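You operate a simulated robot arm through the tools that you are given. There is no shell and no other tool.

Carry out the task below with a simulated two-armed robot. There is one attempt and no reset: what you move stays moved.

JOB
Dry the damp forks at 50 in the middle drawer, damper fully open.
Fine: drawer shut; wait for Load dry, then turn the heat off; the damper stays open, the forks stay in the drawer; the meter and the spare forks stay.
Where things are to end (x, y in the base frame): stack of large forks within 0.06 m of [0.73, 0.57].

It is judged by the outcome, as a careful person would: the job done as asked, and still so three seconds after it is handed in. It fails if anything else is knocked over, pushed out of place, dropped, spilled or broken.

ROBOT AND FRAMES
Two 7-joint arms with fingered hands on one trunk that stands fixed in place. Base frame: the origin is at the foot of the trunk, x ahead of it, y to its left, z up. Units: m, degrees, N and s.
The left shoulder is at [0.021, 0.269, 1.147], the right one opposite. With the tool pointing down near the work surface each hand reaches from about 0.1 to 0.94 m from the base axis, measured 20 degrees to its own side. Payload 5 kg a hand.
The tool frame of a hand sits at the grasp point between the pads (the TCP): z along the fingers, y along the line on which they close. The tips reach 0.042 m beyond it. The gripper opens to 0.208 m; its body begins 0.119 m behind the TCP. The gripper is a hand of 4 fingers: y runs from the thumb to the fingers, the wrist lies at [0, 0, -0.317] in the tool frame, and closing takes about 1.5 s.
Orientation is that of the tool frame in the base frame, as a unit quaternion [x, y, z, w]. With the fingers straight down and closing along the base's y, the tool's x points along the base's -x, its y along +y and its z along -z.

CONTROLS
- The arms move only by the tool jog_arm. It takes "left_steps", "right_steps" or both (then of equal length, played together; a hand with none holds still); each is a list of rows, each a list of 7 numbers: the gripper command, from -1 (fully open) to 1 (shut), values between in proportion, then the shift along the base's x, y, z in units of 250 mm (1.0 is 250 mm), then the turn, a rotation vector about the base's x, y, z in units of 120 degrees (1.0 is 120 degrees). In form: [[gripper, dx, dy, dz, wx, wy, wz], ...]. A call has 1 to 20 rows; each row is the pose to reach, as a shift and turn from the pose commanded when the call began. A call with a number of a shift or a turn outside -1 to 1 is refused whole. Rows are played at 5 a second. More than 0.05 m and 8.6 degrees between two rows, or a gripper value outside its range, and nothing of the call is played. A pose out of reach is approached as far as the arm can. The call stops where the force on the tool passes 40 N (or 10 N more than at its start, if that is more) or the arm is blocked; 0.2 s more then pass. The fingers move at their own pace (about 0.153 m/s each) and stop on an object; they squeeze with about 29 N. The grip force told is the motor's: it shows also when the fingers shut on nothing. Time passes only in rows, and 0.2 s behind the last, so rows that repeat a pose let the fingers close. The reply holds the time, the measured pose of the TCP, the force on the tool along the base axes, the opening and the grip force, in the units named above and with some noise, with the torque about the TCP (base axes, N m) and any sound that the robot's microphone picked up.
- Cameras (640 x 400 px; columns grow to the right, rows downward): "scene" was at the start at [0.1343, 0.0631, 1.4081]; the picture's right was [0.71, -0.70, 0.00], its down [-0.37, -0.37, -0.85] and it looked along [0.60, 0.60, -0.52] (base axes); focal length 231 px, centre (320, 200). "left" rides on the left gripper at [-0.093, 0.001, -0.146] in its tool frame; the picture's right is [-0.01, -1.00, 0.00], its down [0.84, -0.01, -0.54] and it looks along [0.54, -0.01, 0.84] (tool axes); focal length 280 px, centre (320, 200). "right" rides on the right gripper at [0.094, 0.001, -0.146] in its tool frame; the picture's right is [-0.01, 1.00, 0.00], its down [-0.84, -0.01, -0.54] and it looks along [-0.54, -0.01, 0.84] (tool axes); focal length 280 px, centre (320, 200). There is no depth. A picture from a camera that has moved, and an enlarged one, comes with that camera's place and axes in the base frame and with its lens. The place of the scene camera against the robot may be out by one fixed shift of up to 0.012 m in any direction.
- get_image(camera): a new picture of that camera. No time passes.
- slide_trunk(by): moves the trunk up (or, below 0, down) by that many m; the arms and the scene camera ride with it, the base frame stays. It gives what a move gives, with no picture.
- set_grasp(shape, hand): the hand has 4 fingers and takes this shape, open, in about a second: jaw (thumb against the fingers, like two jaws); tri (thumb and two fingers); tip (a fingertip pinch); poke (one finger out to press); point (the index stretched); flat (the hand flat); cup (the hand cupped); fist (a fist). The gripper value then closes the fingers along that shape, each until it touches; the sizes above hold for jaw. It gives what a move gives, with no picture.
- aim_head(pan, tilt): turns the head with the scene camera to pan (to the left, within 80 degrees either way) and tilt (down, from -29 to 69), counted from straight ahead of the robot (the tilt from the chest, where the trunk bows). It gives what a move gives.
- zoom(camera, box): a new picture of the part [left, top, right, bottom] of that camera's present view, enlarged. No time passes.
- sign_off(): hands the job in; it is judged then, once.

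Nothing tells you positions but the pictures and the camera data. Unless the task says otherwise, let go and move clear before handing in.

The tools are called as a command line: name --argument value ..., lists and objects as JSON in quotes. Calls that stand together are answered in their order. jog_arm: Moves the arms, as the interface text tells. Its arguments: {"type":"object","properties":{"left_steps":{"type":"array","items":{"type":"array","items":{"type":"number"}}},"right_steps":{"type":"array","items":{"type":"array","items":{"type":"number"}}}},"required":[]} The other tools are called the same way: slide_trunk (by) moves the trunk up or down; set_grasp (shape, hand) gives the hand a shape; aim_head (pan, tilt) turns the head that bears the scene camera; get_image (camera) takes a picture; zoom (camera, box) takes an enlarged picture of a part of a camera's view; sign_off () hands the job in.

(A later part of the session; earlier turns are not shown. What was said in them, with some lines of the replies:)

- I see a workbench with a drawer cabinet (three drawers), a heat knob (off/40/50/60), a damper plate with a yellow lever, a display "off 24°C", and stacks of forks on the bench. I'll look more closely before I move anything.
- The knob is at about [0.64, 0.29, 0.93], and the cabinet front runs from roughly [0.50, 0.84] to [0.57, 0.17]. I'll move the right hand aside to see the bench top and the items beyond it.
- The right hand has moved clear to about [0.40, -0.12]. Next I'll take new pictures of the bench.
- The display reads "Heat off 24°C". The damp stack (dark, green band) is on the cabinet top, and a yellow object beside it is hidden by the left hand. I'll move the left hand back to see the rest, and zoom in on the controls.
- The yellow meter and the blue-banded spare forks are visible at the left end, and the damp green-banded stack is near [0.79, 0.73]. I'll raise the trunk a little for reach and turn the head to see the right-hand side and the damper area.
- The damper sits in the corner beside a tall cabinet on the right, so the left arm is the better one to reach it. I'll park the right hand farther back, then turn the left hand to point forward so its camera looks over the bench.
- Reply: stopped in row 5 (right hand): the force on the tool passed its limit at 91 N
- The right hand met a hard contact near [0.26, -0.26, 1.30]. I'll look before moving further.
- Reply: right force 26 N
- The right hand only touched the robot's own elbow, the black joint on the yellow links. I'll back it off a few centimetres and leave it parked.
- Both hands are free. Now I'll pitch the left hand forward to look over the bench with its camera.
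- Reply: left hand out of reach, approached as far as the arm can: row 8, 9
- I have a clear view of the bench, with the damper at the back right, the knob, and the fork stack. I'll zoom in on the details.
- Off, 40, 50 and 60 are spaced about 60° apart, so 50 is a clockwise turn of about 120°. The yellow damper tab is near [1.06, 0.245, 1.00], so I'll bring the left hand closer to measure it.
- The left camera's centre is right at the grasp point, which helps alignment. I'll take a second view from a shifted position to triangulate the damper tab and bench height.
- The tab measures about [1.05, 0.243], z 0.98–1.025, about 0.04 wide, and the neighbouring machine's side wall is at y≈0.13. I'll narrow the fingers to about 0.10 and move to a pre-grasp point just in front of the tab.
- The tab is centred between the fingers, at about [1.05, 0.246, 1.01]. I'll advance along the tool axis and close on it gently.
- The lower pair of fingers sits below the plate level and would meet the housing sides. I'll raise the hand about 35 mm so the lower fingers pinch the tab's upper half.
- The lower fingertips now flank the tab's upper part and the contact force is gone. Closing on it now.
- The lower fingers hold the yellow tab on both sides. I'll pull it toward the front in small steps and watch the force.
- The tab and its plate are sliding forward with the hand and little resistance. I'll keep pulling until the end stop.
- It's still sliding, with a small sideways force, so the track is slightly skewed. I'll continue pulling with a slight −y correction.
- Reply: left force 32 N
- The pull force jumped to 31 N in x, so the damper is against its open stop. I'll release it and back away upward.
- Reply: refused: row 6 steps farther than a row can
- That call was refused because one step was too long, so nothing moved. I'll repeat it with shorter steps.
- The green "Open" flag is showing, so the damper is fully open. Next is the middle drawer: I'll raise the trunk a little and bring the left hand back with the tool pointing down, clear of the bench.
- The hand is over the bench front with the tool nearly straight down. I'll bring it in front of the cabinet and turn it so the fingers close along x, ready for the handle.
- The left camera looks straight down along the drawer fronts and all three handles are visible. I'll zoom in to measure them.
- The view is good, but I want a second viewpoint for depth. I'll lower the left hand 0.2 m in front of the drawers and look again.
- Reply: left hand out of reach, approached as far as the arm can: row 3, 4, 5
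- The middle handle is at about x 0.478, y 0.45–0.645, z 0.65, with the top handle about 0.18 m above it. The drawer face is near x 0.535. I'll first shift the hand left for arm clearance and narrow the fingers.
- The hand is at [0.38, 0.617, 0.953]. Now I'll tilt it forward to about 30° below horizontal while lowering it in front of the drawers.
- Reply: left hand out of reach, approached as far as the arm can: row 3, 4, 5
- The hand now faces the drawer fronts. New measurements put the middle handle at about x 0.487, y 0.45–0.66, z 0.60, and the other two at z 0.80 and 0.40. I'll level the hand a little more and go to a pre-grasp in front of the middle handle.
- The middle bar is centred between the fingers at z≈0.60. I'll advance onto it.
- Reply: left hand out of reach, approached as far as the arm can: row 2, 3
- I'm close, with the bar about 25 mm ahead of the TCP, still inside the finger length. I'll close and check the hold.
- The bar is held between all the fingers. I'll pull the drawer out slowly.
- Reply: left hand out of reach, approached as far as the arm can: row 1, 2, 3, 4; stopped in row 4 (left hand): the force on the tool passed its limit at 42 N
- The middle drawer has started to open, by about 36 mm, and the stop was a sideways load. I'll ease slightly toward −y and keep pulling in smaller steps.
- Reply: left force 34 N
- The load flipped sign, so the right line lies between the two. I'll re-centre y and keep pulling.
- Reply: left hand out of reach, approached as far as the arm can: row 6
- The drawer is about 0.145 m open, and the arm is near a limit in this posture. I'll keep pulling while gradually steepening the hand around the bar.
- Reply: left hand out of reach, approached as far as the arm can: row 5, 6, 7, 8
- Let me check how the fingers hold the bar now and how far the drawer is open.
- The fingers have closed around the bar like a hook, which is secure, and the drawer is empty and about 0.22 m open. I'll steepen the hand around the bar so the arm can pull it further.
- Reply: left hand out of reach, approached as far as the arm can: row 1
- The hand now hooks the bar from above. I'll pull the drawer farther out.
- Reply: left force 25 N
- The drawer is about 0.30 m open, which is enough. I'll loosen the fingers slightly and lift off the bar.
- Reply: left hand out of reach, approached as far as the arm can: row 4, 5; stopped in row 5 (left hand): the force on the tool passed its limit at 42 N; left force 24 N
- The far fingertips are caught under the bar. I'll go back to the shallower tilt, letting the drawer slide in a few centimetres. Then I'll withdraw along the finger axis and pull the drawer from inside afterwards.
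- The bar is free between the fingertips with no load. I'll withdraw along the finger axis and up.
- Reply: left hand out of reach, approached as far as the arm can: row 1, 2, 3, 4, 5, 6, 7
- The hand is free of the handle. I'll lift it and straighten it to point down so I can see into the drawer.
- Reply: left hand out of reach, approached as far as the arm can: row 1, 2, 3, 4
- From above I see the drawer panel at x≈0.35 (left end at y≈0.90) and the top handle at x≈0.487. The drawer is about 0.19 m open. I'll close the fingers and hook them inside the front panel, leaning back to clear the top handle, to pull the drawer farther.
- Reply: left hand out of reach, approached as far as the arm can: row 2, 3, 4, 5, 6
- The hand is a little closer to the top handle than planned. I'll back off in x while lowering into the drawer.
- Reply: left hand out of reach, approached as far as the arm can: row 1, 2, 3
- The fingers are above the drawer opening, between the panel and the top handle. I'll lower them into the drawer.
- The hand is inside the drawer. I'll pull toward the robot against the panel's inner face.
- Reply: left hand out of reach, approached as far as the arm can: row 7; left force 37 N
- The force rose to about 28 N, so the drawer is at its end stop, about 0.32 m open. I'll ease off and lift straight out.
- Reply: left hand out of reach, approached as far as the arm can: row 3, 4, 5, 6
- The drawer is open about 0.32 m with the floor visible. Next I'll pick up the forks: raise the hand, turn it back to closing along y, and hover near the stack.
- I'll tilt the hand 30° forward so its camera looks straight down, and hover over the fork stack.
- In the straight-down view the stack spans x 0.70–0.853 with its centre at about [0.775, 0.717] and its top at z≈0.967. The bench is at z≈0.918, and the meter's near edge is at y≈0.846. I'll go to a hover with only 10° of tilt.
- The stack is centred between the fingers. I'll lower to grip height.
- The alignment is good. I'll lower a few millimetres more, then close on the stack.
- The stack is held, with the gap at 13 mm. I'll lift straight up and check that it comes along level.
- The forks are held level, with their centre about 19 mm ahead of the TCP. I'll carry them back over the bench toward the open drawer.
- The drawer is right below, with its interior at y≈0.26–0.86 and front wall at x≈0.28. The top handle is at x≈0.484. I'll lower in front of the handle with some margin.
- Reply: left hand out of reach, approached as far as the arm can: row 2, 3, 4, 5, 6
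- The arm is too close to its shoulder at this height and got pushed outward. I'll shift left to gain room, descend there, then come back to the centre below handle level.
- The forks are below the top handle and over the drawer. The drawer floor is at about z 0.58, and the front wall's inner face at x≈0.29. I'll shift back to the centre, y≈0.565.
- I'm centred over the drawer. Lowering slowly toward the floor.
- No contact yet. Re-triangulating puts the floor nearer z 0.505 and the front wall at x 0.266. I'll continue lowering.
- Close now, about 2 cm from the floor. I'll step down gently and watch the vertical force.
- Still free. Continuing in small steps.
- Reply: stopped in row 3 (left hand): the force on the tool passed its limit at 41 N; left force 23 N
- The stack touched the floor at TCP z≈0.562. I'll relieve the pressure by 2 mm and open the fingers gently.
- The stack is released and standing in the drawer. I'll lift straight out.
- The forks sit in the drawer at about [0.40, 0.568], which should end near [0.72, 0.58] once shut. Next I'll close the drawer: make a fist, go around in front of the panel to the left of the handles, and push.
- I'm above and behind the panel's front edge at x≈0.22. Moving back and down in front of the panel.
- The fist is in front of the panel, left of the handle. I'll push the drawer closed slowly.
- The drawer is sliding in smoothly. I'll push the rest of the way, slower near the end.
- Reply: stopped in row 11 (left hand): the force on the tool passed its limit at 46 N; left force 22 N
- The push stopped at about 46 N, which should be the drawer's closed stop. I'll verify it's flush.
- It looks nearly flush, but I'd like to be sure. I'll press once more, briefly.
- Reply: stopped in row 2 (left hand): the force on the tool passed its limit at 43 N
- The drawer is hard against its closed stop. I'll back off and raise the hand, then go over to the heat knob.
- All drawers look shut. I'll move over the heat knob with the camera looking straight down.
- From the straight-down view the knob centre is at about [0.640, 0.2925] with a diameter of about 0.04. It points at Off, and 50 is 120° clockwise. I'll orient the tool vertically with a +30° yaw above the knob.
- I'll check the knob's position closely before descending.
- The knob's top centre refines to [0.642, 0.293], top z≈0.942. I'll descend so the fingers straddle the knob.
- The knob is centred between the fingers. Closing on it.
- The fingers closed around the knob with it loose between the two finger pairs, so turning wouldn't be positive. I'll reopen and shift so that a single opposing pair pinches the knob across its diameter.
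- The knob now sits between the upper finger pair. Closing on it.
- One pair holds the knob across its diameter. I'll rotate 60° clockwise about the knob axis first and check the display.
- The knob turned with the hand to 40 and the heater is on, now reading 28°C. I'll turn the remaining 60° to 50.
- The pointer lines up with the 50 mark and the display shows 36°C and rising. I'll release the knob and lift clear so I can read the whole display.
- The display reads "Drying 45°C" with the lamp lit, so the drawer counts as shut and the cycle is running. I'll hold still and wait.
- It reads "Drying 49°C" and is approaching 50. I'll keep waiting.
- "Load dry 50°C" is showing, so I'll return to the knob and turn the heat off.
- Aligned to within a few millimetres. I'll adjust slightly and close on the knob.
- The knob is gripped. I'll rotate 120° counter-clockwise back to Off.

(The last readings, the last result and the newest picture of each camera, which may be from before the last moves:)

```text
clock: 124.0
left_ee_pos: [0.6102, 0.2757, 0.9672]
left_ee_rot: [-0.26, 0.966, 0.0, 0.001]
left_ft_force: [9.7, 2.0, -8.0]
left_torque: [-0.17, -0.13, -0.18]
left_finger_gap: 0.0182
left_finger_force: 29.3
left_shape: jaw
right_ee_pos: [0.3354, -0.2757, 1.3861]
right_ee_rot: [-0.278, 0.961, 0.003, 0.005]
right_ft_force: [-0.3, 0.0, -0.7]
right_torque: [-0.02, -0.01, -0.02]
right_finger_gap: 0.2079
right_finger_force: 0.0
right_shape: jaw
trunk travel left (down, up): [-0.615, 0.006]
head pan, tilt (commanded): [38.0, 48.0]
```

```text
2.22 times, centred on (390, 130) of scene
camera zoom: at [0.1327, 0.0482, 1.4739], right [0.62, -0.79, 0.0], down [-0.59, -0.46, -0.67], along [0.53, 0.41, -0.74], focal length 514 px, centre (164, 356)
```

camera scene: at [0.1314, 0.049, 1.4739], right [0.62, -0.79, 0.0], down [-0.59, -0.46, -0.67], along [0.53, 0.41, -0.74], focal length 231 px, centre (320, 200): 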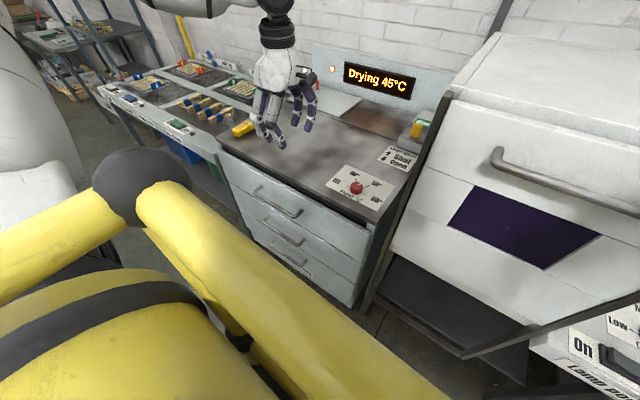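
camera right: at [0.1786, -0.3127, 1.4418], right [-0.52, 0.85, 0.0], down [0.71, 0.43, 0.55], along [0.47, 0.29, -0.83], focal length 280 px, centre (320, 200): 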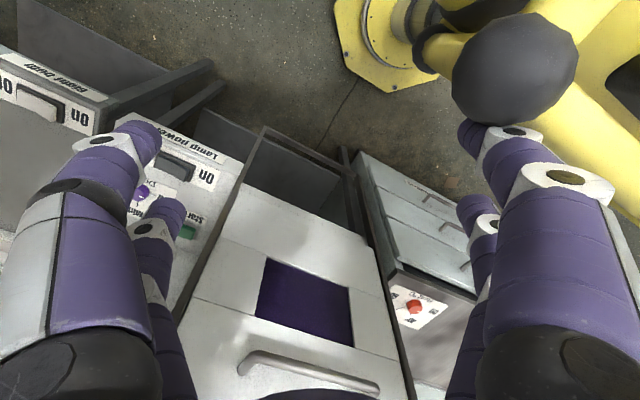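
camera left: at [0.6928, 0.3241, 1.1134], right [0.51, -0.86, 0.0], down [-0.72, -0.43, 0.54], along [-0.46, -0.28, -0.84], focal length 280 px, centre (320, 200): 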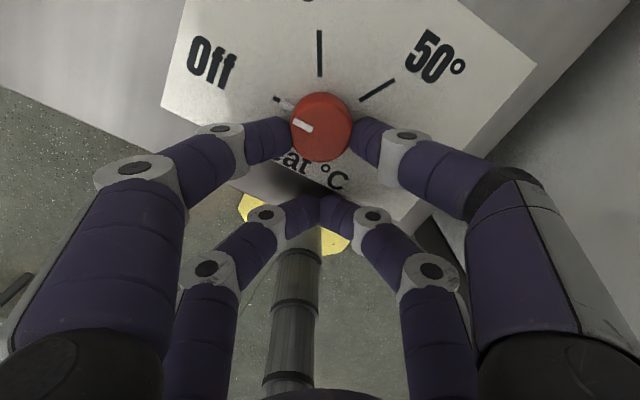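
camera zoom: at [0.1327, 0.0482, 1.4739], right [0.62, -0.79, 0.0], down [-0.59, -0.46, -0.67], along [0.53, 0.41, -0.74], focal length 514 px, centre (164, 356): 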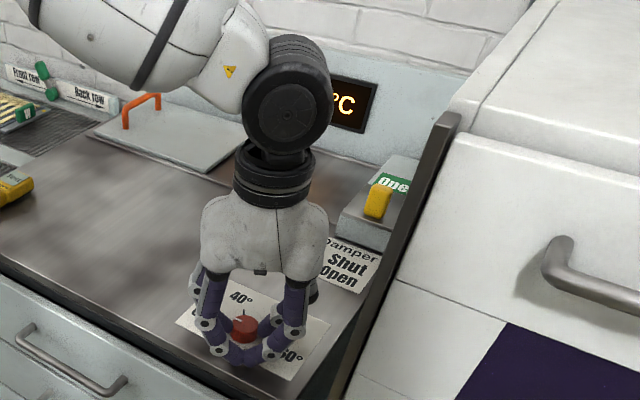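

The pointer is back at Off. I'll release, lift clear and check the display.

jog_arm --left_steps '[[0.7, 0, 0, 0, 0, 0, 0], [0.4, 0, 0, 0, 0, 0, 0], [0.1, 0, 0, 0, 0, 0, 0], [0.1, 0, 0, 0.1, 0, 0, 0], [0.1, 0, 0, 0.25, 0, 0, 0], [0.1, 0.0, 0.08, 0.4, 0, 0, 0], [0.1, -0.05, 0.22, 0.5, 0, 0, 0], [0.1, -0.1, 0.38, 0.55, 0, 0, 0], [0.1, -0.1, 0.54, 0.55, 0, 0, 0], [0.1, -0.1, 0.7, 0.55, 0, 0, 0], [0.1, -0.1, 0.86, 0.55, 0, 0, 0], [0.1, -0.1, 1.0, 0.6, 0, 0, 0]]'

get_image --camera "scene"

zoom --camera "scene" --box '[320, 40, 460, 220]'

zoom --camera "scene" --box '[200, 130, 400, 310]'

```text
clock: 126.6
left_ee_pos: [0.5834, 0.5278, 1.1149]
left_ee_rot: [-0.259, 0.966, -0.001, 0.001]
left_ft_force: [-1.0, 0.1, -0.2]
left_torque: [-0.08, -0.07, 0.01]
left_finger_gap: 0.0937
left_finger_force: 0.0
left_shape: jaw
right_ee_pos: [0.3336, -0.2744, 1.3872]
right_ee_rot: [-0.279, 0.96, 0.003, 0.006]
right_ft_force: [-0.2, 0.5, 0.3]
right_torque: [-0.09, -0.04, 0.0]
right_finger_gap: 0.2076
right_finger_force: 0.0
right_shape: jaw
trunk travel left (down, up): [-0.615, 0.006]
head pan, tilt (commanded): [38.0, 48.0]
```

```text
taken
camera scene: at [0.131, 0.0489, 1.474], right [0.62, -0.79, 0.0], down [-0.59, -0.46, -0.67], along [0.53, 0.41, -0.74], focal length 231 px, centre (320, 200)
```

scene: 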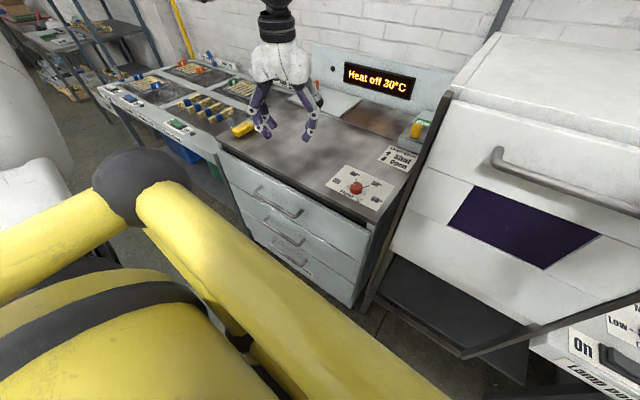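

```text
2.22 times, centred on (390, 130) of scene
camera zoom: at [0.131, 0.0489, 1.474], right [0.62, -0.79, 0.0], down [-0.59, -0.46, -0.67], along [0.53, 0.41, -0.74], focal length 514 px, centre (164, 356)
```

zoom: 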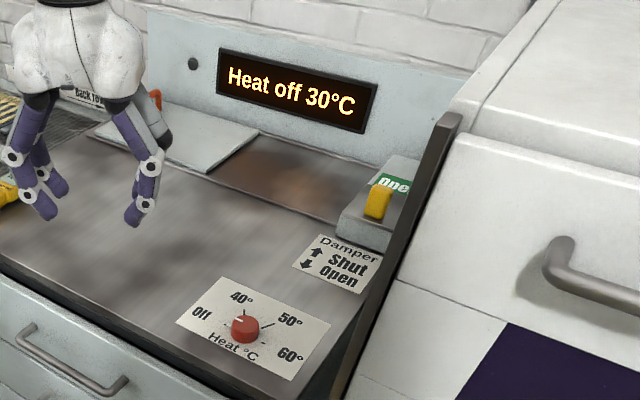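

```text
2.22 times, centred on (300, 220) of scene
camera zoom: at [0.131, 0.0489, 1.474], right [0.62, -0.79, 0.0], down [-0.59, -0.46, -0.67], along [0.53, 0.41, -0.74], focal length 514 px, centre (364, 156)
```

zoom: 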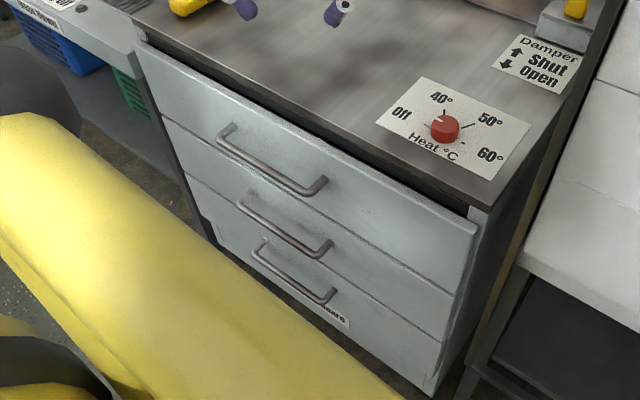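

The display shows "Heat off 30°C", the damper shows "Open", and all drawers are shut. The meter and spare forks look unchanged. I'll retract the left hand fully and do one last check.

jog_arm --left_steps '[[0.1, -0.1, 0, 0.15, 0, 0, 0], [0.1, -0.24, 0, 0.28, 0, 0, 0], [0.1, -0.4, 0, 0.36, 0, 0, 0], [0.1, -0.56, 0.04, 0.4, 0, 0, 0], [0.1, -0.7, 0.08, 0.4, 0, 0, 0]]'

aim_head --pan 45 --tilt 35

get_image --camera "scene"

zoom --camera "scene" --box '[170, 110, 450, 290]'

```text
clock: 127.8
left_ee_pos: [0.4043, 0.5442, 1.2192]
left_ee_rot: [-0.259, 0.966, 0.0, 0.001]
left_ft_force: [-0.8, 1.3, 0.9]
left_torque: [-0.04, -0.15, 0.0]
left_finger_gap: 0.0935
left_finger_force: 0.1
left_shape: jaw
right_ee_pos: [0.333, -0.2744, 1.3882]
right_ee_rot: [-0.277, 0.961, 0.003, 0.008]
right_ft_force: [-2.0, 0.9, 0.8]
right_torque: [-0.04, -0.2, 0.02]
right_finger_gap: 0.208
right_finger_force: 0.0
right_shape: jaw
trunk travel left (down, up): [-0.615, 0.006]
head pan, tilt (commanded): [38.0, 48.0]
```

```text
clock: 128.5
left_ee_pos: [0.408, 0.5445, 1.2195]
left_ee_rot: [-0.258, 0.966, 0.001, 0.001]
left_ft_force: [-1.5, -0.1, -0.1]
left_torque: [-0.07, -0.09, 0.02]
left_finger_gap: 0.0932
left_finger_force: 0.1
left_shape: jaw
right_ee_pos: [0.3334, -0.2756, 1.3865]
right_ee_rot: [-0.277, 0.961, 0.002, 0.006]
right_ft_force: [-1.2, 0.5, -0.4]
right_torque: [-0.02, -0.05, 0.02]
right_finger_gap: 0.2079
right_finger_force: 0.0
right_shape: jaw
trunk travel left (down, up): [-0.615, 0.006]
head pan, tilt (commanded): [45.0, 35.0]
```

```text
taken
camera scene: at [0.1311, 0.0619, 1.4929], right [0.71, -0.71, 0.0], down [-0.41, -0.41, -0.82], along [0.58, 0.58, -0.57], focal length 231 px, centre (320, 200)
```

scene: 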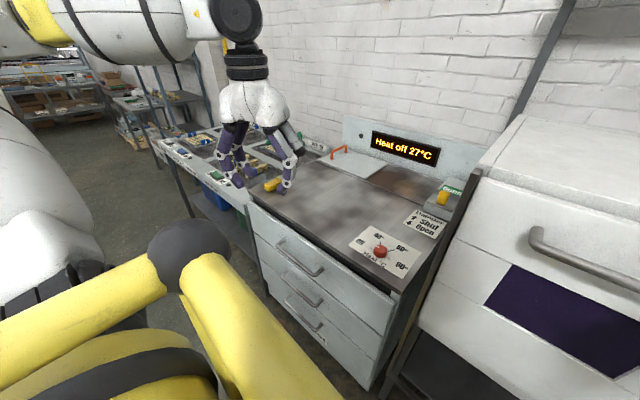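

```text
2.22 times, centred on (310, 200) of scene
camera zoom: at [0.1311, 0.0619, 1.4929], right [0.71, -0.71, 0.0], down [-0.41, -0.41, -0.82], along [0.58, 0.58, -0.57], focal length 514 px, centre (342, 200)
```

zoom: 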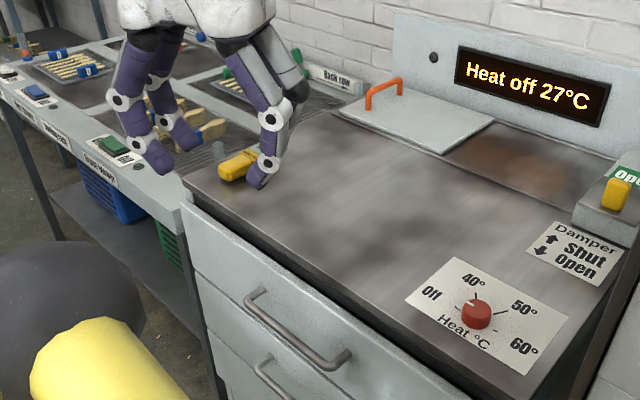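

The heat is off (27°C and cooling), the damper reads Open, and the middle drawer is shut with the dried forks inside. The meter and spare forks are in place and both hands are clear, so I'm handing in.

sign_off

```text
The job is handed in.
```

The damp forks were dried at 50 in the middle drawer with the damper fully open, and the job is handed in.

- **Drying:** the display went from "Drying" to "Load dry 50°C". I then turned the knob back to Off, and the last reading was "Heat off 27°C".
- **Damper:** it is pulled to its end stop and still shows the green "Open" flag.
- **Drawer and forks:** the middle drawer is shut against its stop with the forks inside. I estimate the stack at about [0.71–0.72, 0.58], roughly 0.02 m from the target. That is worked out from where I set it down and how far the drawer travelled; I did not reopen the drawer to check.
- **Everything else:** the meter and the spare forks look unmoved in the last picture. Early on the right hand bumped the robot's own elbow while parking; nothing else was touched.
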